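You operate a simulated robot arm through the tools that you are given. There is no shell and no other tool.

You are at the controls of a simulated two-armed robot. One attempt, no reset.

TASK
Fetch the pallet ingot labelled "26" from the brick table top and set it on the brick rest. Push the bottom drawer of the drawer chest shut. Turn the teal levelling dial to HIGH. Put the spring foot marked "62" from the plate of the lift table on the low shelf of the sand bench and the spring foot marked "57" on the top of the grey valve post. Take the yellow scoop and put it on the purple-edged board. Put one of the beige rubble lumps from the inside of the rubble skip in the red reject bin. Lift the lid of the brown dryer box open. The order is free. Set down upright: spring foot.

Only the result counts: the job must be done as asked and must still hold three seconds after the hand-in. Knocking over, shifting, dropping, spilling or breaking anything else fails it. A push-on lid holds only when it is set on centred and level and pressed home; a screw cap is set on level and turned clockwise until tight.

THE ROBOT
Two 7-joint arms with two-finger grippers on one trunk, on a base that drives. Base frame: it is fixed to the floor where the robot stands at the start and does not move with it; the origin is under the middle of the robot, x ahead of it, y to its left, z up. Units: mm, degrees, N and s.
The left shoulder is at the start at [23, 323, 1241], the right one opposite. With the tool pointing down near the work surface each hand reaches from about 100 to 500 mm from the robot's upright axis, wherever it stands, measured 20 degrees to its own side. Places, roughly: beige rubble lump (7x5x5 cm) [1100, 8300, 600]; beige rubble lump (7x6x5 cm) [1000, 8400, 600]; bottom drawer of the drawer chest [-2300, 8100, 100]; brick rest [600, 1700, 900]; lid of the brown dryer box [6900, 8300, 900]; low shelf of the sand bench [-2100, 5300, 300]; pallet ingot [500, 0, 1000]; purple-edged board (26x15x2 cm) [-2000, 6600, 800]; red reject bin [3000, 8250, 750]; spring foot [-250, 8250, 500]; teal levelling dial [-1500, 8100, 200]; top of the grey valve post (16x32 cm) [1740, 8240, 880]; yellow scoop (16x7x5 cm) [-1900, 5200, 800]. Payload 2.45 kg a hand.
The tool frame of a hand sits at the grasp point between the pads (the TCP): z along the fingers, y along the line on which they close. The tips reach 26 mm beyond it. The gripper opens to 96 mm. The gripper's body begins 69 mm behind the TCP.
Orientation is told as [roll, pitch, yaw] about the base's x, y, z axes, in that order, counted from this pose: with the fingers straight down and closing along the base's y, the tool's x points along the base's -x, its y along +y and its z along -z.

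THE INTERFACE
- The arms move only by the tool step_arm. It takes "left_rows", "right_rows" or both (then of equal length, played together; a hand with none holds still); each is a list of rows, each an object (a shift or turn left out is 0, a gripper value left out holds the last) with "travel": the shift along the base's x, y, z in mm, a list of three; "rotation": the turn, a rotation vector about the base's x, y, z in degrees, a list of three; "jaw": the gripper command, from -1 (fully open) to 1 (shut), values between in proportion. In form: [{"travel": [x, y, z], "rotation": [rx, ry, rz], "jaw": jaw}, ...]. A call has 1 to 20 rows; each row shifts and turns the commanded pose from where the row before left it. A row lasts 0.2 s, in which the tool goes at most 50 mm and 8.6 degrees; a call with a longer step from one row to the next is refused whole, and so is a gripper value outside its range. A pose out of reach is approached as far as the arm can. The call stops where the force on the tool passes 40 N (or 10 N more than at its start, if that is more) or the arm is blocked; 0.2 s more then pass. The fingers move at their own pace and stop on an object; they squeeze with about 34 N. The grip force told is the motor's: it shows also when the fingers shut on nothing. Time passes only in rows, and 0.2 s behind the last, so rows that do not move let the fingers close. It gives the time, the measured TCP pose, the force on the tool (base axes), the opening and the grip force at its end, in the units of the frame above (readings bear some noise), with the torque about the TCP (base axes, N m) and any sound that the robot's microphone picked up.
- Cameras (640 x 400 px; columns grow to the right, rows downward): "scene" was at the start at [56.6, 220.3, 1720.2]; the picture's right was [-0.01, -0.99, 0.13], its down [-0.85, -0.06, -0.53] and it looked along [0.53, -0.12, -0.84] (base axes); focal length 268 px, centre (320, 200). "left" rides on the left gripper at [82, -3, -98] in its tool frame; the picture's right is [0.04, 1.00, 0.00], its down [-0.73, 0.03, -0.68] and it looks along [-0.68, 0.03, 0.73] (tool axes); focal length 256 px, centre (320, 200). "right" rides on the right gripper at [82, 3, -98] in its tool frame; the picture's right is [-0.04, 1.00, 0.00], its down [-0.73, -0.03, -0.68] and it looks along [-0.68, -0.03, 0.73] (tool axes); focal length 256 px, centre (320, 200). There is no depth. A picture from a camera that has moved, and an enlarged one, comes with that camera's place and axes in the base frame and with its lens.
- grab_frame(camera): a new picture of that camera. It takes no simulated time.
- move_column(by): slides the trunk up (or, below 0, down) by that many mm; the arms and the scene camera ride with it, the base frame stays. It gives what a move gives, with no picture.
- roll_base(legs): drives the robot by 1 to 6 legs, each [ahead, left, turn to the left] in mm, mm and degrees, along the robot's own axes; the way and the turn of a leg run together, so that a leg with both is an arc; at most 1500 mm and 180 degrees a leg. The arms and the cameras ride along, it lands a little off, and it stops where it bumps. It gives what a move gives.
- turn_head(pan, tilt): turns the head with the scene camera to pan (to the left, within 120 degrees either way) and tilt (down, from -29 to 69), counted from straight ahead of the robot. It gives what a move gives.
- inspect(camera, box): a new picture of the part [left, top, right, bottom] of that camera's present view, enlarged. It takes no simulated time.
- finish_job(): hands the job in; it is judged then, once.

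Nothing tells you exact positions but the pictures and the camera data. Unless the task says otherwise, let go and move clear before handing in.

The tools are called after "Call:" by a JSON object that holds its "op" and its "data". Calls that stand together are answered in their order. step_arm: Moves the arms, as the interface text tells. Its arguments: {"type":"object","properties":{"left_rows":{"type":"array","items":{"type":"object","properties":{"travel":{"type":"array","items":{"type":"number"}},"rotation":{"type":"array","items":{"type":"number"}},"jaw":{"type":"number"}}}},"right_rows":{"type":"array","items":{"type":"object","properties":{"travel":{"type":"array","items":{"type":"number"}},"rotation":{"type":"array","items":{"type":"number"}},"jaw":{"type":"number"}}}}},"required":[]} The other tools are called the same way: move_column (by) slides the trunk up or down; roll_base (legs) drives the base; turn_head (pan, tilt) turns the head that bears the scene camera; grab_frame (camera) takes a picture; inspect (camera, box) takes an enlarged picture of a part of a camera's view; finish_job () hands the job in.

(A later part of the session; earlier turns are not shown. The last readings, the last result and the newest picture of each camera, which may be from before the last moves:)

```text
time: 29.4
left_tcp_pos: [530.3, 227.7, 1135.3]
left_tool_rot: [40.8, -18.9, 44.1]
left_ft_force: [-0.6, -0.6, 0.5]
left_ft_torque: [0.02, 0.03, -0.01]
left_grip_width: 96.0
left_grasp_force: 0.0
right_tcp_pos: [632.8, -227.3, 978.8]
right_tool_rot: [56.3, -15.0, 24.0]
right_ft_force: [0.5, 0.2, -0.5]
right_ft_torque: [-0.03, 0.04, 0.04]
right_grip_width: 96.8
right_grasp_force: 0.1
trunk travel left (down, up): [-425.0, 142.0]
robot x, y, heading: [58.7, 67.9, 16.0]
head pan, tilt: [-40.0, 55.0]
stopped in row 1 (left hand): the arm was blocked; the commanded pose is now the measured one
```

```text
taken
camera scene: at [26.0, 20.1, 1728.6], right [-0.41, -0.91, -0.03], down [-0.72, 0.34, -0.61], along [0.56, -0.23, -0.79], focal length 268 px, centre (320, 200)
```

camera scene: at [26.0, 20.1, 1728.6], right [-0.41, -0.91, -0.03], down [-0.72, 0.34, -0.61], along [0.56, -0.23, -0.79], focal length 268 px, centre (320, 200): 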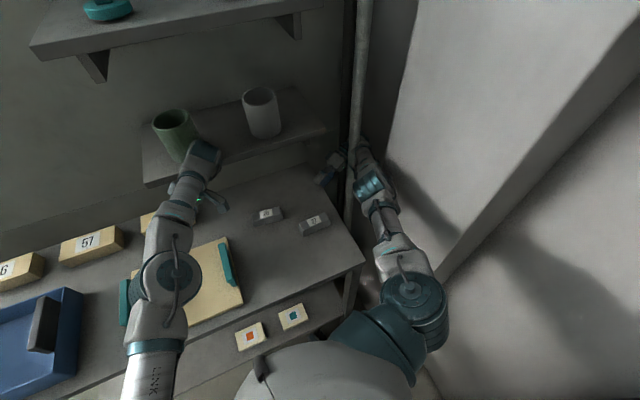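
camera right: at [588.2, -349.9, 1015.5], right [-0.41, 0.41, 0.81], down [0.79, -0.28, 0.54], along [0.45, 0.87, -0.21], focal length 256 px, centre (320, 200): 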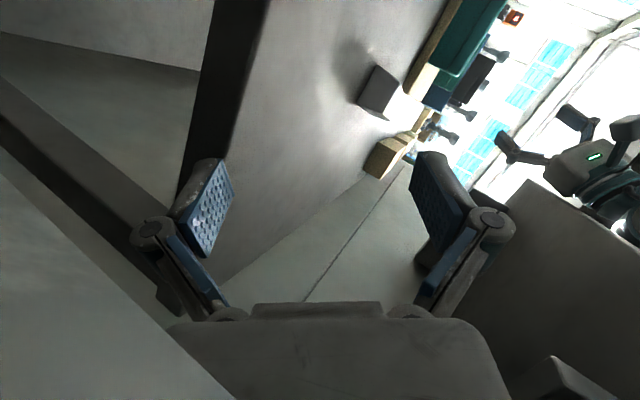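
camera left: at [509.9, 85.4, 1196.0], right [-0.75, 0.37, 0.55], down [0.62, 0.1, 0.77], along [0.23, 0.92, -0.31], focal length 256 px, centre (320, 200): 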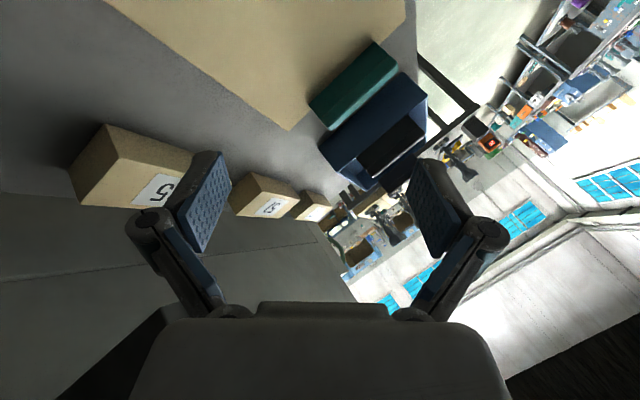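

The left hand is now free of the shelf (0 N). Body still leans back about 4°, so I'll try to back the base away again.

Call:
{"op": "roll_base", "data": {"legs": [[-120, 30, 0]]}}

Call:
{"op": "grab_frame", "data": {"camera": "scene"}}

```text
time: 30.1
left_tcp_pos: [530.0, 247.1, 1131.3]
left_tool_rot: [41.0, -18.9, 42.3]
left_ft_force: [0.4, 0.2, 0.4]
left_ft_torque: [0.0, 0.03, 0.02]
left_grip_width: 95.9
left_grasp_force: 0.0
right_tcp_pos: [611.2, -220.9, 966.1]
right_tool_rot: [56.4, -12.4, 22.1]
right_ft_force: [1.0, -2.2, 3.7]
right_ft_torque: [-0.2, -0.02, -0.03]
right_grip_width: 94.2
right_grasp_force: 0.1
trunk travel left (down, up): [-425.0, 142.0]
robot x, y, heading: [49.5, 51.4, 14.0]
head pan, tilt: [-40.0, 55.0]
stopped in leg 1: the robot was blocked; the commanded pose is now the measured one
```

```text
taken
camera scene: at [-2.4, 1.6, 1731.2], right [-0.44, -0.9, -0.04], down [-0.7, 0.36, -0.62], along [0.57, -0.24, -0.79], focal length 268 px, centre (320, 200)
```

scene: 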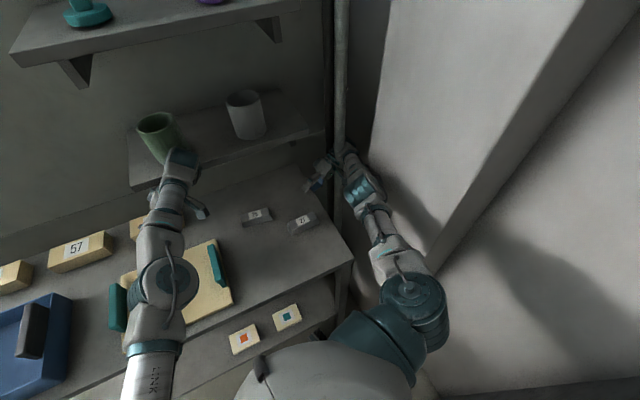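

The right hand may be hooked near the vertical pipe, blocking retreat. Let me look closely.

Call:
{"op": "inspect", "data": {"camera": "scene", "box": [260, 100, 460, 225]}}

Call:
{"op": "grab_frame", "data": {"camera": "right"}}

Call:
{"op": "turn_head", "data": {"pan": -60, "tilt": 45}}

Call:
{"op": "grab_frame", "data": {"camera": "scene"}}

```text
3.20 times, centred on (360, 162) of scene
camera zoom: at [-2.4, 1.6, 1731.2], right [-0.44, -0.9, -0.04], down [-0.7, 0.36, -0.62], along [0.57, -0.24, -0.79], focal length 856 px, centre (192, 320)
```

zoom: 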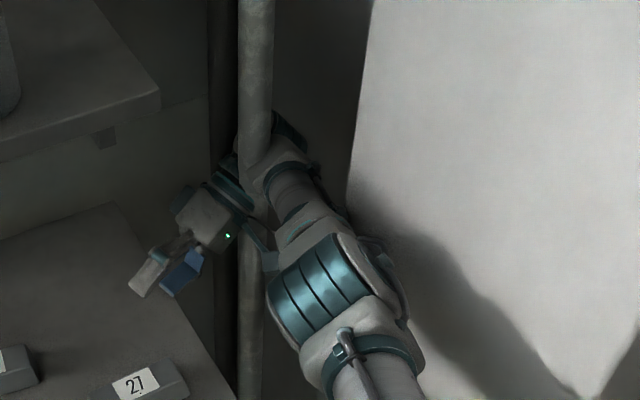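

```text
taken
camera right: at [555.7, -328.3, 1003.8], right [-0.34, 0.46, 0.82], down [0.81, -0.3, 0.5], along [0.47, 0.84, -0.27], focal length 256 px, centre (320, 200)
```

right: 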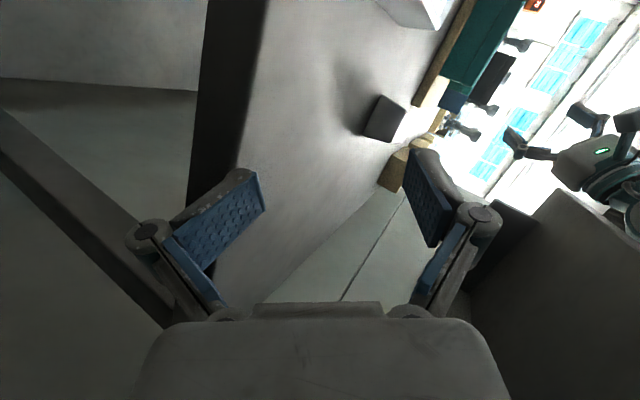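

```text
time: 31.0
left_tcp_pos: [529.4, 247.8, 1130.1]
left_tool_rot: [41.1, -19.0, 42.0]
left_ft_force: [0.1, 0.2, 0.2]
left_ft_torque: [0.02, -0.02, -0.02]
left_grip_width: 96.2
left_grasp_force: 0.1
right_tcp_pos: [612.6, -220.9, 963.7]
right_tool_rot: [56.6, -12.3, 21.9]
right_ft_force: [-0.5, -2.4, 4.7]
right_ft_torque: [-0.17, 0.01, 0.01]
right_grip_width: 93.9
right_grasp_force: 0.2
trunk travel left (down, up): [-425.0, 142.0]
robot x, y, heading: [53.8, 54.8, 14.3]
head pan, tilt: [-60.0, 45.0]
```

```text
taken
camera scene: at [-14.8, -33.5, 1743.3], right [-0.71, -0.7, -0.06], down [-0.45, 0.52, -0.73], along [0.54, -0.49, -0.68], focal length 268 px, centre (320, 200)
```

scene: 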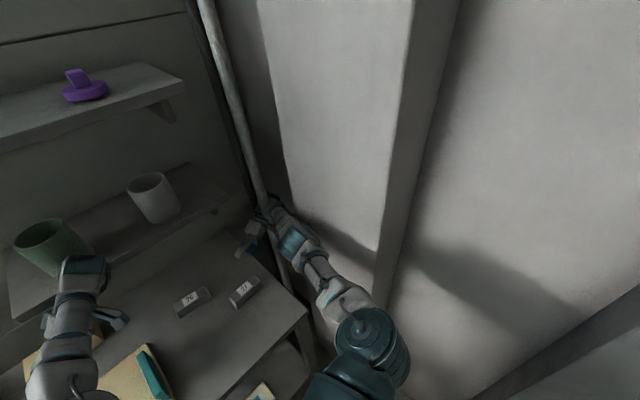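

Call:
{"op": "inspect", "data": {"camera": "scene", "box": [225, 180, 305, 230]}}

Call:
{"op": "inspect", "data": {"camera": "scene", "box": [210, 160, 370, 260]}}

```text
8.00 times, centred on (265, 205) of scene
camera zoom: at [-14.8, -33.5, 1743.3], right [-0.71, -0.7, -0.06], down [-0.45, 0.52, -0.73], along [0.54, -0.49, -0.68], focal length 2141 px, centre (760, 160)
```

zoom: 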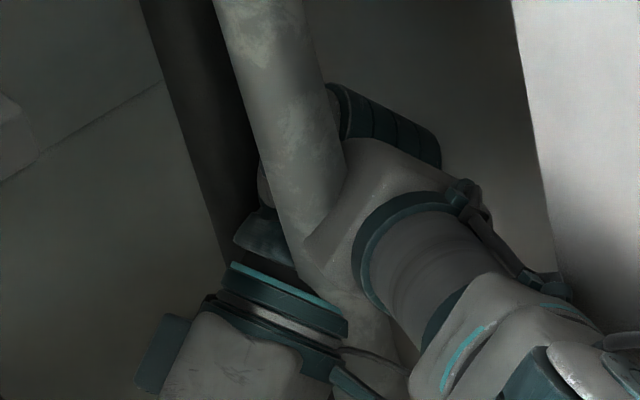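

```text
4.00 times, centred on (290, 210) of scene
camera zoom: at [-14.8, -33.5, 1743.3], right [-0.71, -0.7, -0.06], down [-0.45, 0.52, -0.73], along [0.54, -0.49, -0.68], focal length 1071 px, centre (440, 160)
```

zoom: 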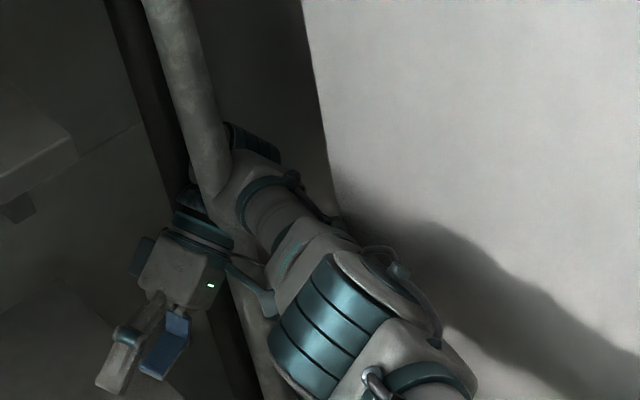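

The right wrist is jammed against the pipe and a lower finger touches the table top. I'll lift the right hand slightly and draw it back toward the robot.

Call:
{"op": "step_arm", "data": {"right_rows": [{"travel": [-10, 5, 15]}, {"travel": [-20, 10, 10]}, {"travel": [-20, 10, 0]}]}}

Call:
{"op": "grab_frame", "data": {"camera": "scene"}}

```text
time: 31.4
left_tcp_pos: [525.3, 259.2, 1110.0]
left_tool_rot: [41.4, -17.7, 40.2]
left_ft_force: [-0.9, 0.2, 0.7]
left_ft_torque: [-0.02, -0.01, 0.04]
left_grip_width: 95.8
left_grasp_force: 0.1
right_tcp_pos: [596.3, -206.8, 956.0]
right_tool_rot: [58.4, -8.6, 18.7]
right_ft_force: [2.6, -1.3, 10.6]
right_ft_torque: [-0.14, -0.38, -0.05]
right_grip_width: 90.4
right_grasp_force: 0.1
right hand out of reach, approached as far as the arm can: row 1, 2
trunk travel left (down, up): [-425.0, 142.0]
robot x, y, heading: [48.2, 47.8, 13.9]
head pan, tilt: [-60.0, 45.0]
stopped in row 2 (right hand): the arm was blocked; the commanded pose is now the measured one
```

```text
taken
camera scene: at [-30.1, -31.2, 1743.8], right [-0.72, -0.69, -0.06], down [-0.44, 0.52, -0.74], along [0.54, -0.5, -0.67], focal length 268 px, centre (320, 200)
```

scene: 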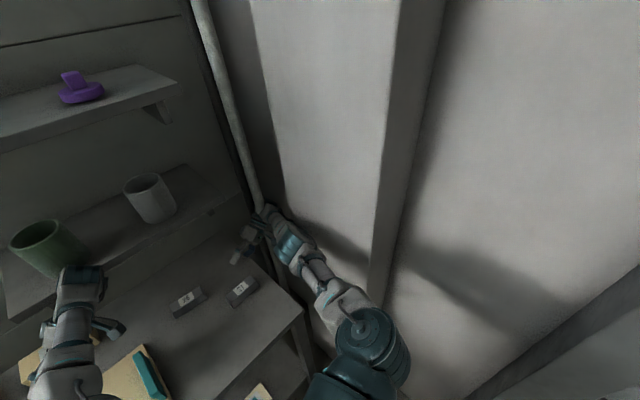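

The right gripper looks tangled around the pipe at roughly [625, -350]. The left hand seems contact-free, so I'll test whether it follows small commands.

Call:
{"op": "step_arm", "data": {"left_rows": [{"travel": [-10, 0, 10]}, {"travel": [-10, 0, 10]}, {"travel": [-10, 0, 10]}, {"travel": [-10, 0, 10]}]}}

Call:
{"op": "grab_frame", "data": {"camera": "scene"}}

```text
time: 31.8
left_tcp_pos: [582.0, 248.1, 1018.4]
left_tool_rot: [50.2, -11.0, 32.6]
left_ft_force: [4.8, -0.9, 1.4]
left_ft_torque: [0.0, 0.21, 0.29]
left_grip_width: 95.5
left_grasp_force: 0.1
right_tcp_pos: [632.4, -210.5, 907.2]
right_tool_rot: [62.2, 0.8, 21.9]
right_ft_force: [-108.1, -56.7, 102.4]
right_ft_torque: [2.53, -1.25, -3.46]
right_grip_width: 85.8
right_grasp_force: 0.1
trunk travel left (down, up): [-425.0, 142.0]
robot x, y, heading: [46.5, 40.2, 13.6]
head pan, tilt: [-60.0, 45.0]
stopped in row 1 (right hand): the force on the tool passed its limit at 54 N (the readings are from after the stop); the commanded pose is now the measured one
```

```text
taken
camera scene: at [92.1, -18.1, 1737.2], right [-0.72, -0.69, 0.0], down [-0.49, 0.51, -0.71], along [0.49, -0.51, -0.71], focal length 268 px, centre (320, 200)
```

scene: 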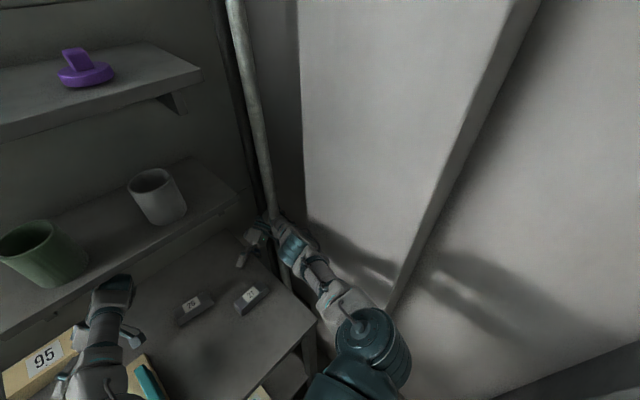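

The body has dropped back level. The right fingers now press the table, so I'll lift the right hand first.

Call:
{"op": "step_arm", "data": {"right_rows": [{"travel": [-8, 0, 12]}, {"travel": [-8, 0, 12]}]}}

Call:
{"op": "grab_frame", "data": {"camera": "right"}}

Call:
{"op": "grab_frame", "data": {"camera": "scene"}}

```text
time: 32.4
left_tcp_pos: [595.9, 264.0, 1026.4]
left_tool_rot: [49.2, -11.4, 33.3]
left_ft_force: [-0.1, 0.3, 0.1]
left_ft_torque: [-0.03, 0.0, 0.03]
left_grip_width: 95.9
left_grasp_force: 0.1
right_tcp_pos: [674.7, -187.2, 914.1]
right_tool_rot: [57.9, -2.7, 18.9]
right_ft_force: [22.2, -18.7, -19.3]
right_ft_torque: [0.47, 0.07, 0.52]
right_grip_width: 96.5
right_grasp_force: 0.0
right hand out of reach, approached as far as the arm can: row 1, 2
trunk travel left (down, up): [-425.0, 142.0]
robot x, y, heading: [52.9, 57.9, 14.4]
head pan, tilt: [-60.0, 45.0]
```

```text
taken
camera right: at [620.7, -291.3, 965.2], right [-0.17, 0.5, 0.85], down [0.87, -0.33, 0.37], along [0.46, 0.8, -0.38], focal length 256 px, centre (320, 200)
```

right: 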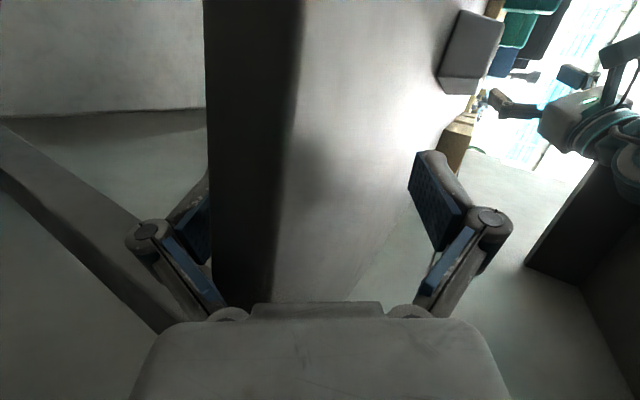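

```text
taken
camera scene: at [114.4, 14.3, 1735.4], right [-0.72, -0.7, 0.02], down [-0.5, 0.5, -0.71], along [0.49, -0.51, -0.71], focal length 268 px, centre (320, 200)
```

scene: 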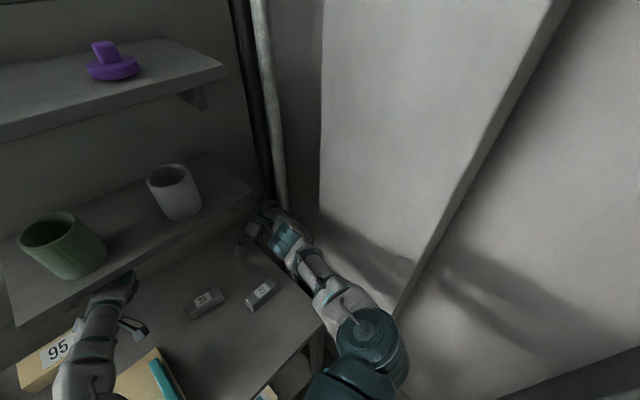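

The robot is upright now, and the right gripper straddles the table's right edge (one finger above, one below). I'll check stability with a null step before withdrawing it.

Call:
{"op": "step_arm", "data": {"left_rows": [{"travel": [0, 0, 0]}]}}

Call:
{"op": "turn_head", "data": {"pan": -50, "tilt": 58}}

Call:
{"op": "grab_frame", "data": {"camera": "scene"}}

Call:
{"op": "grab_frame", "data": {"camera": "right"}}

Call:
{"op": "grab_frame", "data": {"camera": "left"}}

```text
time: 32.8
left_tcp_pos: [589.8, 229.2, 1034.4]
left_tool_rot: [50.2, -12.3, 32.8]
left_ft_force: [0.2, -0.8, -0.4]
left_ft_torque: [0.08, 0.01, -0.03]
left_grip_width: 95.9
left_grasp_force: 0.1
right_tcp_pos: [668.1, -217.5, 912.6]
right_tool_rot: [59.4, -3.4, 18.9]
right_ft_force: [-0.7, -0.6, -0.6]
right_ft_torque: [0.09, 0.0, -0.04]
right_grip_width: 95.9
right_grasp_force: 0.0
trunk travel left (down, up): [-425.0, 142.0]
robot x, y, heading: [48.4, 48.0, 14.1]
head pan, tilt: [-60.0, 45.0]
```

```text
time: 33.5
left_tcp_pos: [589.0, 239.4, 1033.6]
left_tool_rot: [49.9, -12.0, 33.0]
left_ft_force: [0.0, -1.2, -1.2]
left_ft_torque: [0.07, 0.03, -0.02]
left_grip_width: 95.9
left_grasp_force: 0.1
right_tcp_pos: [667.4, -210.9, 915.4]
right_tool_rot: [59.1, -3.3, 18.7]
right_ft_force: [-0.1, -0.8, -0.6]
right_ft_torque: [0.0, 0.02, 0.0]
right_grip_width: 95.8
right_grasp_force: 0.1
trunk travel left (down, up): [-425.0, 142.0]
robot x, y, heading: [50.7, 47.1, 14.1]
head pan, tilt: [-50.0, 58.0]
```

```text
taken
camera scene: at [102.0, -0.2, 1718.9], right [-0.59, -0.81, 0.0], down [-0.69, 0.5, -0.53], along [0.42, -0.31, -0.85], focal length 268 px, centre (320, 200)
```

scene: 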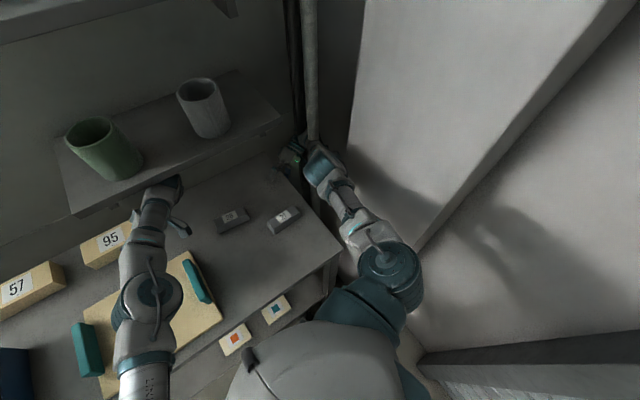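

```text
taken
camera right: at [612.7, -315.4, 964.5], right [-0.17, 0.49, 0.86], down [0.87, -0.34, 0.36], along [0.47, 0.81, -0.36], focal length 256 px, centre (320, 200)
```

right: 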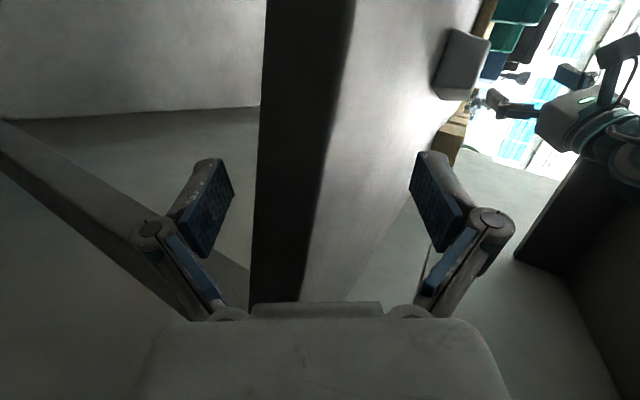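

```text
taken
camera left: at [552.0, 123.6, 1076.4], right [-0.52, 0.43, 0.74], down [0.79, -0.08, 0.6], along [0.32, 0.9, -0.3], focal length 256 px, centre (320, 200)
```

left: 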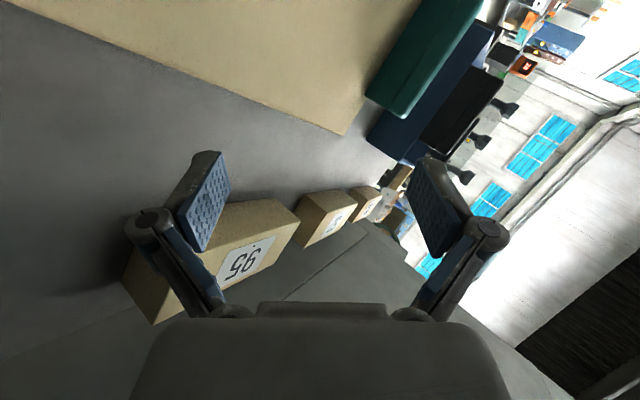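

The robot is level and stable now, and commands are followed again. I'll draw the left hand straight back out from under the shelf edge, then raise it.

Call:
{"op": "step_arm", "data": {"left_rows": [{"travel": [-15, 0, 2]}, {"travel": [-15, 0, 2]}, {"travel": [-15, 0, 2]}, {"travel": [-15, 0, 2]}]}}

Call:
{"op": "grab_frame", "data": {"camera": "scene"}}

```text
time: 34.5
left_tcp_pos: [524.3, 241.5, 1042.9]
left_tool_rot: [49.8, -12.1, 32.9]
left_ft_force: [0.9, 0.5, -0.5]
left_ft_torque: [-0.01, -0.01, 0.01]
left_grip_width: 95.7
left_grasp_force: 0.2
right_tcp_pos: [666.8, -209.5, 914.3]
right_tool_rot: [59.0, -3.1, 18.6]
right_ft_force: [0.0, -0.5, -0.2]
right_ft_torque: [0.01, -0.01, -0.01]
right_grip_width: 96.2
right_grasp_force: 0.0
trunk travel left (down, up): [-425.0, 142.0]
robot x, y, heading: [47.8, 48.3, 14.0]
head pan, tilt: [-50.0, 58.0]
```

```text
taken
camera scene: at [101.7, 1.1, 1719.0], right [-0.59, -0.81, 0.0], down [-0.69, 0.5, -0.53], along [0.42, -0.31, -0.85], focal length 268 px, centre (320, 200)
```

scene: 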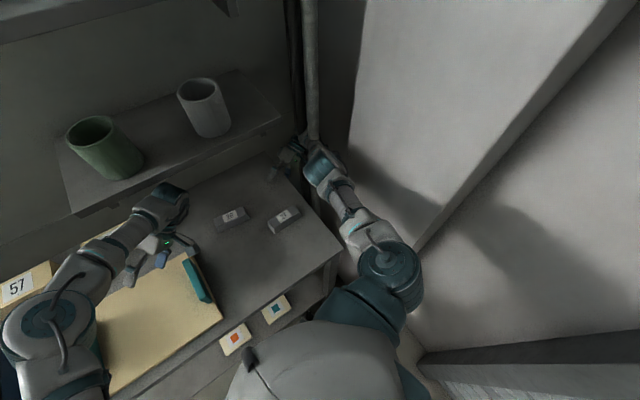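

Commands track well now. I'll raise the left hand clear and turn it back to vertical.

Call:
{"op": "step_arm", "data": {"left_rows": [{"travel": [-15, 5, 15]}, {"travel": [-15, 5, 15]}, {"travel": [-15, 5, 15]}, {"travel": [-10, 5, 15]}, {"travel": [0, 0, 10], "rotation": [-6.9, -2.45, -0.75]}, {"travel": [0, 0, 10], "rotation": [-6.9, -2.45, -0.75]}, {"travel": [0, 0, 10], "rotation": [-6.9, -2.45, -0.75]}, {"travel": [0, 0, 5], "rotation": [-6.9, -2.45, -0.75]}, {"travel": [0, 0, 0], "rotation": [-6.9, -2.45, -0.75]}, {"travel": [0, 0, 0], "rotation": [-6.9, -2.45, -0.75]}, {"travel": [0, 0, 0], "rotation": [-6.9, -2.45, -0.75]}]}}

Call:
{"op": "grab_frame", "data": {"camera": "scene"}}

```text
time: 37.0
left_tcp_pos: [467.1, 273.2, 1136.9]
left_tool_rot: [-0.7, 0.6, 32.8]
left_ft_force: [-0.1, -0.7, 0.2]
left_ft_torque: [-0.06, 0.02, 0.0]
left_grip_width: 96.1
left_grasp_force: 0.1
right_tcp_pos: [664.8, -199.0, 919.7]
right_tool_rot: [58.4, -3.3, 18.7]
right_ft_force: [0.0, 0.4, 0.3]
right_ft_torque: [-0.05, 0.0, 0.0]
right_grip_width: 95.8
right_grasp_force: 0.2
trunk travel left (down, up): [-425.0, 142.0]
robot x, y, heading: [51.6, 55.3, 14.3]
head pan, tilt: [-50.0, 58.0]
```

```text
taken
camera scene: at [97.3, 14.9, 1719.3], right [-0.59, -0.81, 0.01], down [-0.69, 0.49, -0.53], along [0.43, -0.31, -0.85], focal length 268 px, centre (320, 200)
```

scene: 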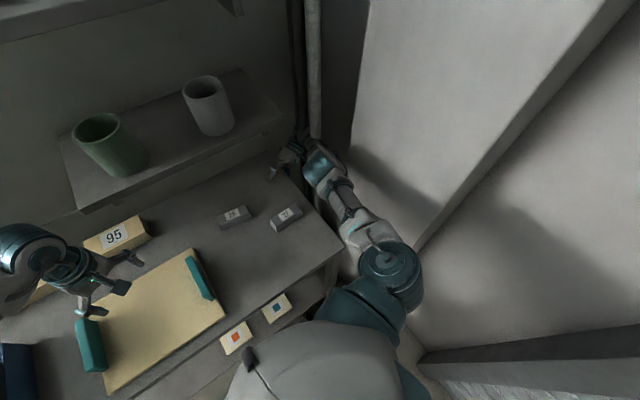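

Left hand is safe. Now I'll zoom in on the right hand, pipe and table edge to plan its withdrawal.

Call:
{"op": "inspect", "data": {"camera": "scene", "box": [250, 100, 410, 200]}}

Call:
{"op": "inspect", "data": {"camera": "scene", "box": [240, 180, 440, 305]}}

```text
4.00 times, centred on (330, 150) of scene
camera zoom: at [97.3, 14.9, 1719.3], right [-0.59, -0.81, 0.01], down [-0.69, 0.49, -0.53], along [0.43, -0.31, -0.85], focal length 1071 px, centre (280, 400)
```

zoom: 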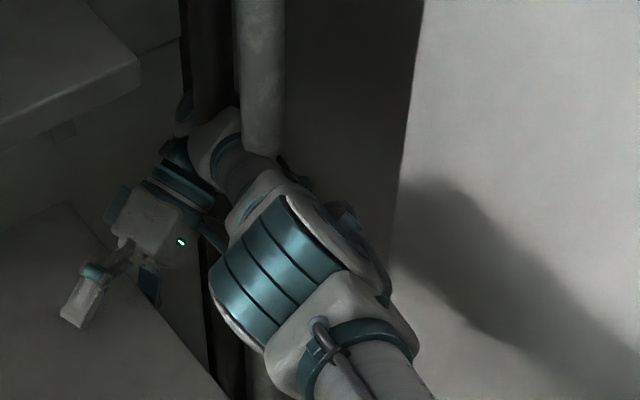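

```text
3.20 times, centred on (340, 242) of scene
camera zoom: at [97.3, 14.9, 1719.3], right [-0.59, -0.81, 0.01], down [-0.69, 0.49, -0.53], along [0.43, -0.31, -0.85], focal length 856 px, centre (256, 64)
```

zoom: 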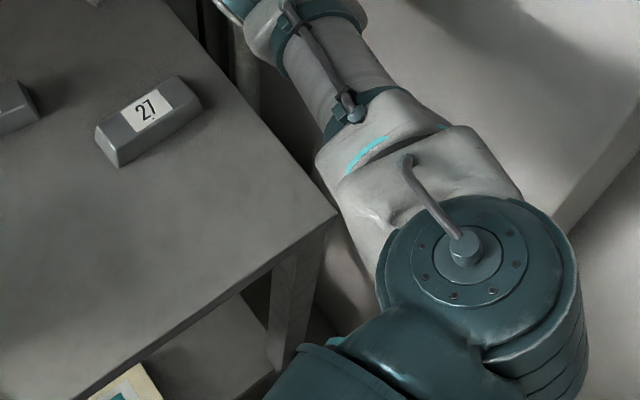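

The forearm lies left of and against the pipe and the fingers straddle the slab edge freely. I'll slide the hand straight back along the edge in small steps, watching forces.

Call:
{"op": "step_arm", "data": {"right_rows": [{"travel": [-12, 0, -2]}, {"travel": [-12, 0, -2]}, {"travel": [-12, 0, -1]}, {"travel": [-12, 0, 0]}]}}

Call:
{"op": "grab_frame", "data": {"camera": "right"}}

Call:
{"op": "grab_frame", "data": {"camera": "scene"}}

```text
time: 38.0
left_tcp_pos: [467.8, 272.3, 1138.2]
left_tool_rot: [-0.7, 0.7, 32.8]
left_ft_force: [0.1, 0.5, 0.7]
left_ft_torque: [-0.02, 0.02, -0.01]
left_grip_width: 95.9
left_grasp_force: 0.1
right_tcp_pos: [651.6, -212.6, 900.0]
right_tool_rot: [58.5, -3.2, 18.8]
right_ft_force: [-0.3, 0.8, 0.8]
right_ft_torque: [-0.05, 0.0, 0.0]
right_grip_width: 95.9
right_grasp_force: 0.1
right hand out of reach, approached as far as the arm can: row 1, 2, 3, 4
trunk travel left (down, up): [-425.0, 142.0]
robot x, y, heading: [47.7, 48.5, 14.2]
head pan, tilt: [-50.0, 58.0]
```

```text
taken
camera right: at [598.2, -317.3, 949.7], right [-0.18, 0.49, 0.85], down [0.87, -0.33, 0.37], along [0.47, 0.81, -0.37], focal length 256 px, centre (320, 200)
```

right: 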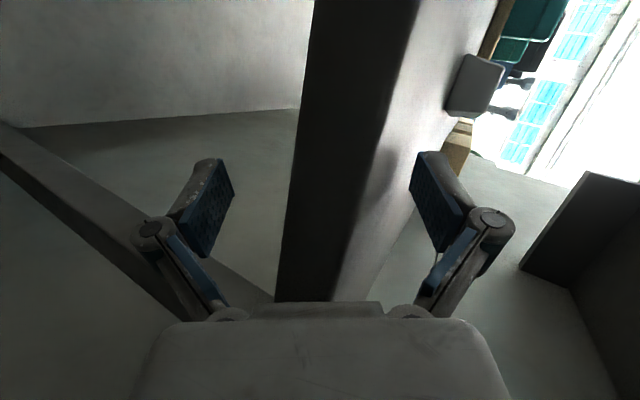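

```text
taken
camera scene: at [97.5, 14.8, 1719.3], right [-0.59, -0.81, 0.01], down [-0.69, 0.49, -0.53], along [0.43, -0.31, -0.85], focal length 268 px, centre (320, 200)
```

scene: 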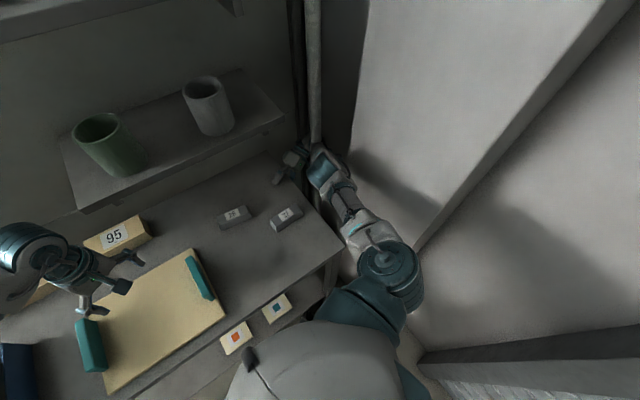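

The arm can't follow that way (joint limits), but the base is level now, so I'll instead roll the whole robot straight back in world −x so the hand slides out along the edge.

Call:
{"op": "roll_base", "data": {"legs": [[-60, 15, 0]]}}

Call:
{"op": "grab_frame", "data": {"camera": "right"}}

Call:
{"op": "grab_frame", "data": {"camera": "scene"}}

```text
time: 38.9
left_tcp_pos: [410.9, 266.6, 1135.1]
left_tool_rot: [-0.4, 0.8, 32.8]
left_ft_force: [0.5, 0.1, 0.0]
left_ft_torque: [0.04, -0.02, 0.01]
left_grip_width: 96.0
left_grasp_force: 0.0
right_tcp_pos: [593.3, -217.9, 896.2]
right_tool_rot: [58.7, -3.1, 18.7]
right_ft_force: [0.6, 0.5, -0.1]
right_ft_torque: [0.02, 0.0, 0.02]
right_grip_width: 95.8
right_grasp_force: 0.0
trunk travel left (down, up): [-425.0, 142.0]
robot x, y, heading: [-15.4, 50.9, 14.1]
head pan, tilt: [-50.0, 58.0]
```

```text
taken
camera right: at [539.9, -321.4, 946.1], right [-0.17, 0.49, 0.85], down [0.87, -0.33, 0.37], along [0.47, 0.81, -0.37], focal length 256 px, centre (320, 200)
```

right: 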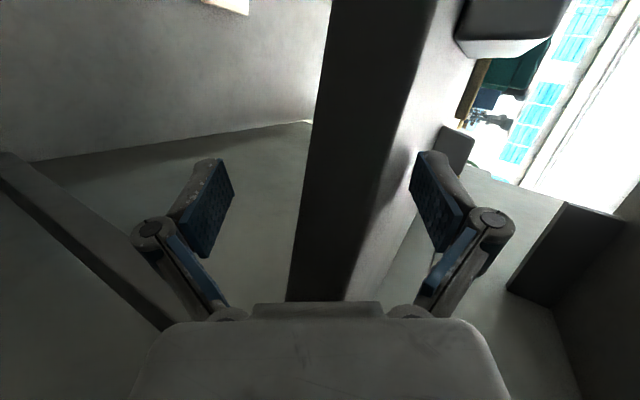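

```text
taken
camera scene: at [44.7, 14.4, 1718.9], right [-0.59, -0.81, 0.01], down [-0.69, 0.49, -0.53], along [0.42, -0.31, -0.85], focal length 268 px, centre (320, 200)
```

scene: 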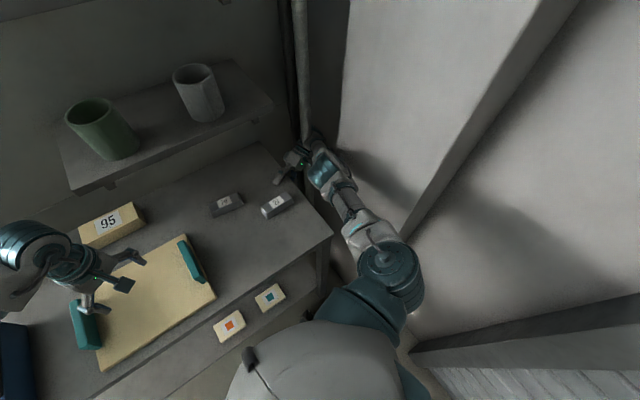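

Base driving works cleanly now. I must not slide the finger into ingot 27, so I'll check the geometry of the hand, the pipe and ingot 27 first.

Call:
{"op": "inspect", "data": {"camera": "scene", "box": [230, 90, 390, 190]}}

Call:
{"op": "inspect", "data": {"camera": "scene", "box": [200, 130, 340, 218]}}

```text
4.00 times, centred on (310, 140) of scene
camera zoom: at [44.7, 14.4, 1718.9], right [-0.59, -0.81, 0.01], down [-0.69, 0.49, -0.53], along [0.42, -0.31, -0.85], focal length 1071 px, centre (360, 440)
```

zoom: 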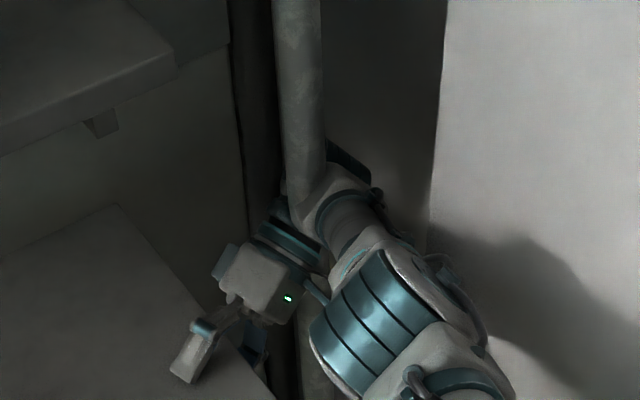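

```text
4.55 times, centred on (270, 174) of scene
camera zoom: at [44.7, 14.4, 1718.9], right [-0.59, -0.81, 0.01], down [-0.69, 0.49, -0.53], along [0.42, -0.31, -0.85], focal length 1216 px, centre (547, 318)
```

zoom: 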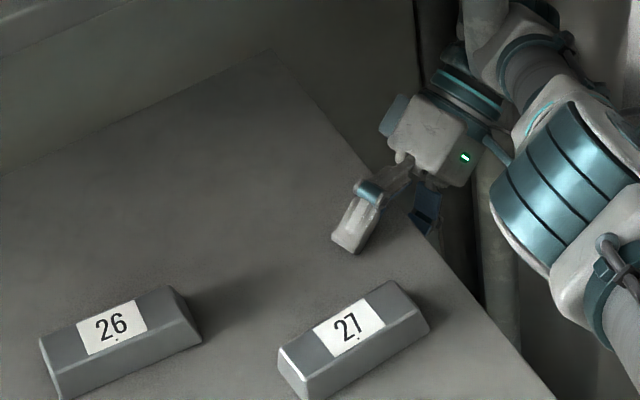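

The pipe visually passes through the wrist, so it isn't a collision body. The lower finger needs only about 40 mm to clear the slab edge, so I'll move the right hand outward.

Call:
{"op": "step_arm", "data": {"right_rows": [{"travel": [0, -10, 2]}, {"travel": [0, -10, 2]}, {"travel": [0, -10, 2]}, {"travel": [0, -10, 2]}]}}

Call:
{"op": "grab_frame", "data": {"camera": "right"}}

```text
time: 40.1
left_tcp_pos: [401.4, 258.7, 1145.1]
left_tool_rot: [-0.2, -0.4, 33.6]
left_ft_force: [0.1, -0.4, 0.5]
left_ft_torque: [0.02, -0.02, -0.01]
left_grip_width: 96.1
left_grasp_force: 0.1
right_tcp_pos: [581.3, -229.4, 913.8]
right_tool_rot: [60.5, -4.2, 21.6]
right_ft_force: [0.0, 0.1, -0.5]
right_ft_torque: [0.02, 0.02, 0.02]
right_grip_width: 96.1
right_grasp_force: 0.0
right hand out of reach, approached as far as the arm can: row 2, 3
trunk travel left (down, up): [-425.0, 142.0]
robot x, y, heading: [-0.6, 51.1, 14.9]
head pan, tilt: [-50.0, 58.0]
stopped in row 4 (right hand): the arm was blocked; the commanded pose is now the measured one
```

```text
taken
camera right: at [533.0, -338.4, 960.0], right [-0.2, 0.45, 0.87], down [0.88, -0.3, 0.36], along [0.43, 0.84, -0.33], focal length 256 px, centre (320, 200)
```

right: 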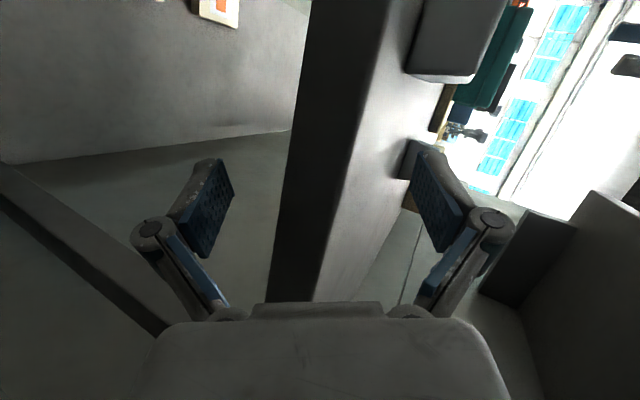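

The outward move is limited by the elbow meeting the wall. Let me look at the elbow clearance.

Call:
{"op": "turn_head", "data": {"pan": -70, "tilt": 50}}

Call:
{"op": "grab_frame", "data": {"camera": "scene"}}

Call:
{"op": "inspect", "data": {"camera": "scene", "box": [220, 160, 460, 310]}}

```text
time: 41.0
left_tcp_pos: [403.1, 262.5, 1141.4]
left_tool_rot: [-0.2, 0.0, 33.5]
left_ft_force: [-1.2, -0.8, -0.1]
left_ft_torque: [-0.01, 0.02, -0.01]
left_grip_width: 96.2
left_grasp_force: 0.1
right_tcp_pos: [580.9, -231.7, 913.5]
right_tool_rot: [60.4, -4.1, 21.3]
right_ft_force: [0.5, 0.0, -0.2]
right_ft_torque: [-0.01, -0.04, -0.02]
right_grip_width: 96.1
right_grasp_force: 0.1
trunk travel left (down, up): [-425.0, 142.0]
robot x, y, heading: [-7.0, 51.7, 15.3]
head pan, tilt: [-70.0, 50.0]
```

```text
taken
camera scene: at [46.9, 40.5, 1732.9], right [-0.82, -0.57, 0.03], down [-0.45, 0.61, -0.66], along [0.36, -0.55, -0.75], focal length 268 px, centre (320, 200)
```

scene: 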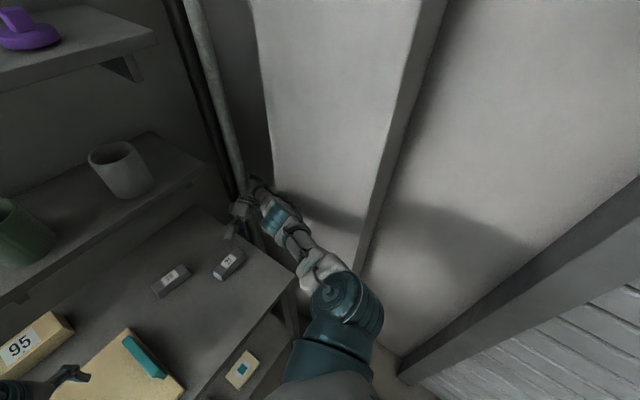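

```text
2.67 times, centred on (340, 235) of scene
camera zoom: at [46.9, 40.5, 1732.9], right [-0.82, -0.57, 0.03], down [-0.45, 0.61, -0.66], along [0.36, -0.55, -0.75], focal length 714 px, centre (267, 107)
```

zoom: 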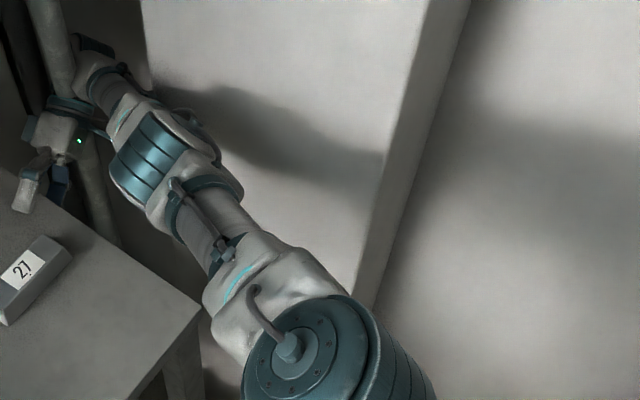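

The arm is nearly straight and the wrist cap is what meets the wall. Turning the hand clockwise (yaw −) brings the wrist back and off the wall, while edging outward to clear the slab.

Call:
{"op": "step_arm", "data": {"right_rows": [{"travel": [3, 0, 0], "rotation": [0, 0, -6]}, {"travel": [3, 0, 0], "rotation": [0, 0, -7]}, {"travel": [2, -3, 0], "rotation": [0, 0, -7]}, {"travel": [0, -3, 0], "rotation": [0, 0, -7]}]}}

Call:
{"op": "grab_frame", "data": {"camera": "right"}}

Call:
{"op": "grab_frame", "data": {"camera": "scene"}}

```text
time: 42.2
left_tcp_pos: [411.4, 273.1, 1150.5]
left_tool_rot: [0.8, -1.8, 38.1]
left_ft_force: [0.3, 1.2, -1.4]
left_ft_torque: [-0.02, 0.09, -0.01]
left_grip_width: 96.0
left_grasp_force: 0.1
right_tcp_pos: [641.3, -203.8, 918.7]
right_tool_rot: [62.4, -5.8, -1.7]
right_ft_force: [0.4, 0.6, -1.9]
right_ft_torque: [0.11, 0.03, 0.03]
right_grip_width: 96.1
right_grasp_force: 0.0
trunk travel left (down, up): [-425.0, 142.0]
robot x, y, heading: [31.9, 58.9, 19.4]
head pan, tilt: [-70.0, 50.0]
stopped in row 4 (right hand): the arm was blocked; the commanded pose is now the measured one
```

```text
taken
camera right: at [552.9, -285.4, 958.6], right [-0.04, 0.47, 0.88], down [0.68, -0.64, 0.36], along [0.73, 0.62, -0.29], focal length 256 px, centre (320, 200)
```

right: 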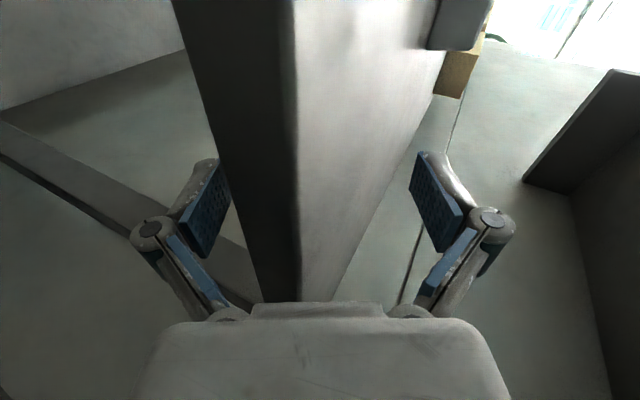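

```text
taken
camera scene: at [69.7, 85.0, 1732.2], right [-0.77, -0.63, 0.03], down [-0.49, 0.56, -0.67], along [0.41, -0.54, -0.74], focal length 268 px, centre (320, 200)
```

scene: 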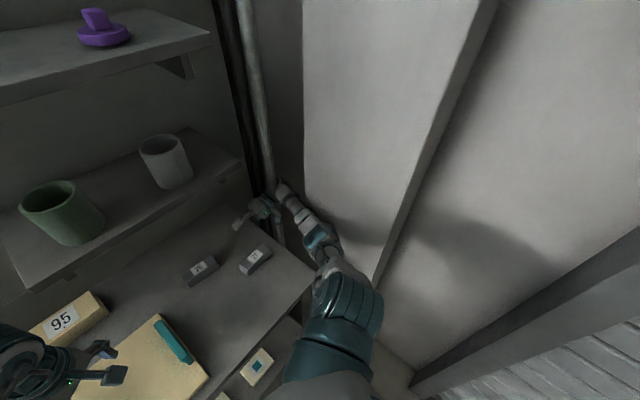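

The elbow now bears on the panel, so I'll use the base: shift left while turning right a little, which swings the right hand out from the slab edge and keeps the elbow off the wall.

Call:
{"op": "roll_base", "data": {"legs": [[12, 58, -7]]}}

Call:
{"op": "grab_frame", "data": {"camera": "right"}}

Call:
{"op": "grab_frame", "data": {"camera": "scene"}}

```text
time: 43.0
left_tcp_pos: [421.9, 211.7, 1162.5]
left_tool_rot: [3.9, -4.6, 37.2]
left_ft_force: [0.1, 0.3, -0.4]
left_ft_torque: [-0.01, 0.05, 0.0]
left_grip_width: 96.2
left_grasp_force: 0.1
right_tcp_pos: [647.5, -217.6, 914.2]
right_tool_rot: [67.6, -8.5, -0.8]
right_ft_force: [-0.9, 0.2, -0.9]
right_ft_torque: [0.05, -0.01, -0.02]
right_grip_width: 96.1
right_grasp_force: 0.0
trunk travel left (down, up): [-425.0, 142.0]
robot x, y, heading: [49.1, 84.9, 18.7]
head pan, tilt: [-70.0, 50.0]
stopped in leg 1: the robot was blocked; the commanded pose is now the measured one
```

```text
taken
camera right: at [558.7, -305.4, 943.1], right [-0.09, 0.38, 0.92], down [0.68, -0.65, 0.34], along [0.73, 0.66, -0.2], focal length 256 px, centre (320, 200)
```

right: 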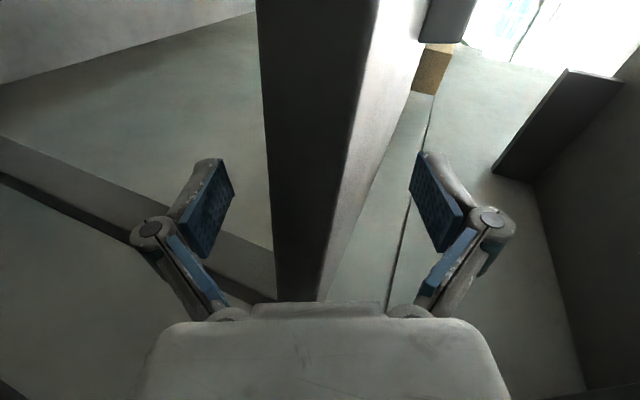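

```text
taken
camera scene: at [82.1, 98.4, 1731.5], right [-0.78, -0.63, 0.03], down [-0.48, 0.57, -0.67], along [0.4, -0.54, -0.74], focal length 268 px, centre (320, 200)
```

scene: 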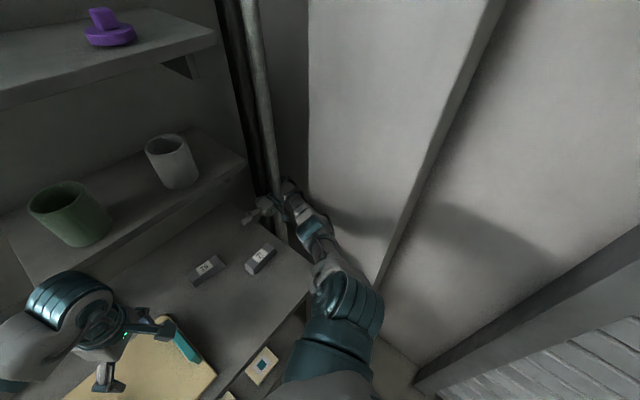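

The elbow is on the wall again (body leaning ~3° left). A better exit: roll the hand back toward vertical about the slab edge, which moves the wrist up and away from the wall. I'll do it in small steps.

Call:
{"op": "step_arm", "data": {"right_rows": [{"travel": [0, -5, 2], "rotation": [-6, 0, 0]}, {"travel": [0, -6, 2], "rotation": [-6, 0, 0]}]}}

Call:
{"op": "grab_frame", "data": {"camera": "right"}}

Call:
{"op": "grab_frame", "data": {"camera": "scene"}}

```text
time: 43.4
left_tcp_pos: [424.4, 175.7, 1167.1]
left_tool_rot: [5.5, -5.8, 37.7]
left_ft_force: [-0.1, 0.8, 0.3]
left_ft_torque: [-0.08, -0.05, 0.02]
left_grip_width: 95.9
left_grasp_force: 0.1
right_tcp_pos: [649.9, -226.5, 911.7]
right_tool_rot: [67.9, -9.6, 0.9]
right_ft_force: [0.6, 0.9, -0.5]
right_ft_torque: [-0.01, 0.01, 0.03]
right_grip_width: 95.9
right_grasp_force: 0.0
trunk travel left (down, up): [-425.0, 142.0]
robot x, y, heading: [51.8, 81.4, 19.5]
head pan, tilt: [-70.0, 50.0]
stopped in row 1 (right hand): the arm was blocked; the commanded pose is now the measured one
```

```text
taken
camera right: at [563.9, -316.1, 937.8], right [-0.12, 0.38, 0.92], down [0.69, -0.63, 0.35], along [0.71, 0.68, -0.19], focal length 256 px, centre (320, 200)
```

right: 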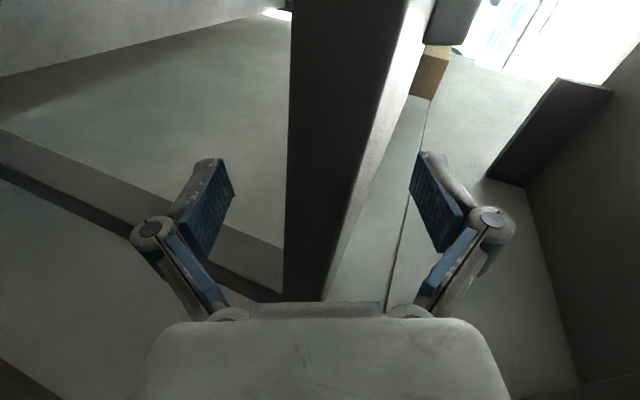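

```text
taken
camera scene: at [87.5, 90.8, 1732.3], right [-0.77, -0.63, 0.03], down [-0.49, 0.57, -0.67], along [0.41, -0.53, -0.74], focal length 268 px, centre (320, 200)
```

scene: 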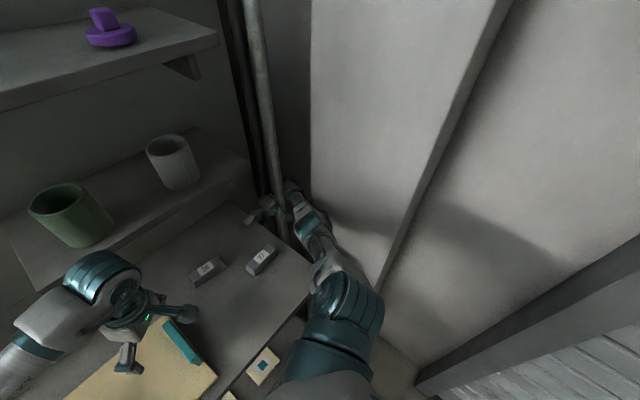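

When the body leans, unchanged arm commands drift toward the wall, feeding the lean. I'll counter it by commanding both hands to the left so the elbow comes off the wall.

Call:
{"op": "step_arm", "data": {"left_rows": [{"travel": [0, 35, 0]}, {"travel": [0, 25, 0]}], "right_rows": [{"travel": [0, 35, 0]}, {"travel": [0, 25, 0]}]}}

Call:
{"op": "grab_frame", "data": {"camera": "right"}}

Call:
{"op": "grab_frame", "data": {"camera": "scene"}}

```text
time: 43.7
left_tcp_pos: [425.9, 163.0, 1169.0]
left_tool_rot: [6.8, -6.9, 38.1]
left_ft_force: [-0.5, 1.4, -0.1]
left_ft_torque: [-0.08, -0.05, -0.03]
left_grip_width: 95.9
left_grasp_force: 0.0
right_tcp_pos: [653.0, -229.4, 908.9]
right_tool_rot: [69.6, -9.6, 0.5]
right_ft_force: [0.3, -0.2, -0.3]
right_ft_torque: [-0.03, 0.03, 0.02]
right_grip_width: 96.0
right_grasp_force: 0.0
trunk travel left (down, up): [-425.0, 142.0]
robot x, y, heading: [57.1, 82.6, 19.7]
head pan, tilt: [-70.0, 50.0]
stopped in row 1 (right hand): the arm was blocked; the commanded pose is now the measured one
```

```text
taken
camera right: at [567.6, -320.4, 931.9], right [-0.12, 0.35, 0.93], down [0.69, -0.64, 0.33], along [0.71, 0.69, -0.16], focal length 256 px, centre (320, 200)
```

right: 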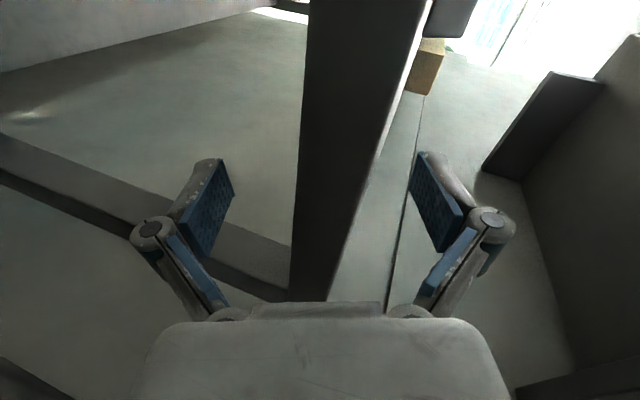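

```text
taken
camera scene: at [93.9, 84.5, 1732.2], right [-0.77, -0.64, 0.03], down [-0.49, 0.56, -0.66], along [0.41, -0.52, -0.75], focal length 268 px, centre (320, 200)
```

scene: 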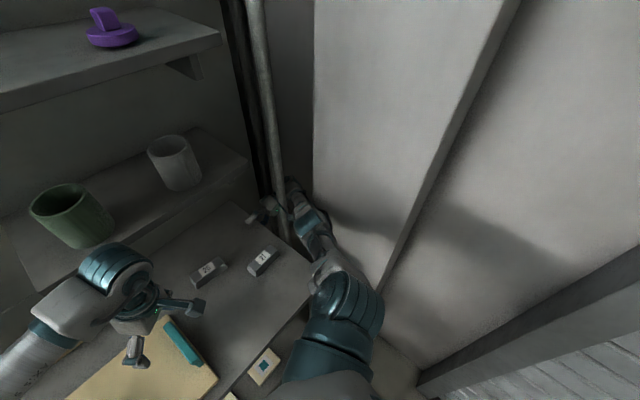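

The response matches a fixed offset caused by the lean, so I need larger left commands plus a small roll correction to gain ground.

Call:
{"op": "step_arm", "data": {"left_rows": [{"travel": [0, 49, 0], "rotation": [-4, 0, 0]}], "right_rows": [{"travel": [0, 49, 0], "rotation": [-4, 0, 0]}]}}

Call:
{"op": "step_arm", "data": {"left_rows": [{"travel": [0, 49, 0], "rotation": [-4, 0, 0]}], "right_rows": [{"travel": [0, 49, 0], "rotation": [-4, 0, 0]}]}}

Call:
{"op": "grab_frame", "data": {"camera": "right"}}

Call:
{"op": "grab_frame", "data": {"camera": "scene"}}

```text
time: 44.1
left_tcp_pos: [431.2, 195.7, 1167.6]
left_tool_rot: [4.2, -4.7, 37.8]
left_ft_force: [-1.1, 1.4, -0.3]
left_ft_torque: [-0.12, -0.07, 0.02]
left_grip_width: 95.9
left_grasp_force: 0.0
right_tcp_pos: [659.8, -205.1, 901.9]
right_tool_rot: [65.6, -9.7, 0.5]
right_ft_force: [6.7, 13.6, 5.2]
right_ft_torque: [-1.12, 0.34, 0.58]
right_grip_width: 95.9
right_grasp_force: 0.1
trunk travel left (down, up): [-425.0, 142.0]
robot x, y, heading: [55.5, 82.7, 19.5]
head pan, tilt: [-70.0, 50.0]
```

```text
time: 44.5
left_tcp_pos: [420.7, 220.4, 1170.9]
left_tool_rot: [1.8, -3.2, 37.6]
left_ft_force: [0.6, -0.3, -0.4]
left_ft_torque: [0.02, 0.0, 0.02]
left_grip_width: 95.9
left_grasp_force: 0.1
right_tcp_pos: [650.7, -188.0, 899.1]
right_tool_rot: [62.6, -9.7, -0.4]
right_ft_force: [-0.7, -0.1, 0.3]
right_ft_torque: [0.0, 0.0, 0.01]
right_grip_width: 96.4
right_grasp_force: 0.0
trunk travel left (down, up): [-425.0, 142.0]
robot x, y, heading: [51.3, 78.2, 19.1]
head pan, tilt: [-70.0, 50.0]
stopped in row 1 (right hand): the force on the tool passed its limit at 98 N (the readings are from after the stop); the commanded pose is now the measured one
```

```text
taken
camera right: at [561.6, -272.2, 932.5], right [-0.11, 0.46, 0.88], down [0.67, -0.62, 0.41], along [0.73, 0.63, -0.24], focal length 256 px, centre (320, 200)
```

right: 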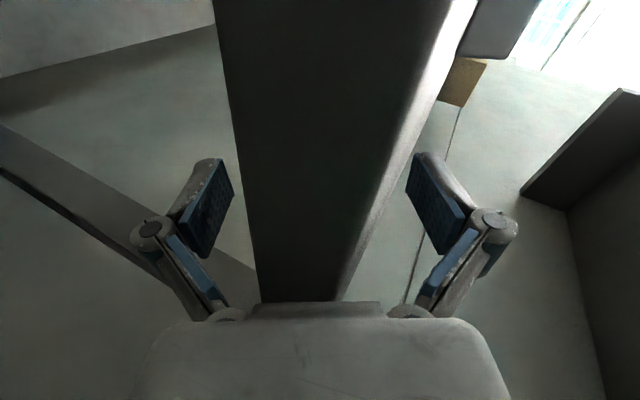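

```text
taken
camera scene: at [93.4, 2.9, 1728.5], right [-0.78, -0.63, 0.0], down [-0.48, 0.6, -0.64], along [0.4, -0.49, -0.77], focal length 268 px, centre (320, 200)
```

scene: 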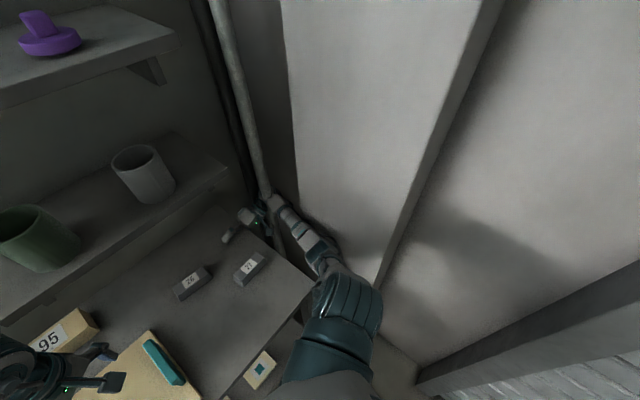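

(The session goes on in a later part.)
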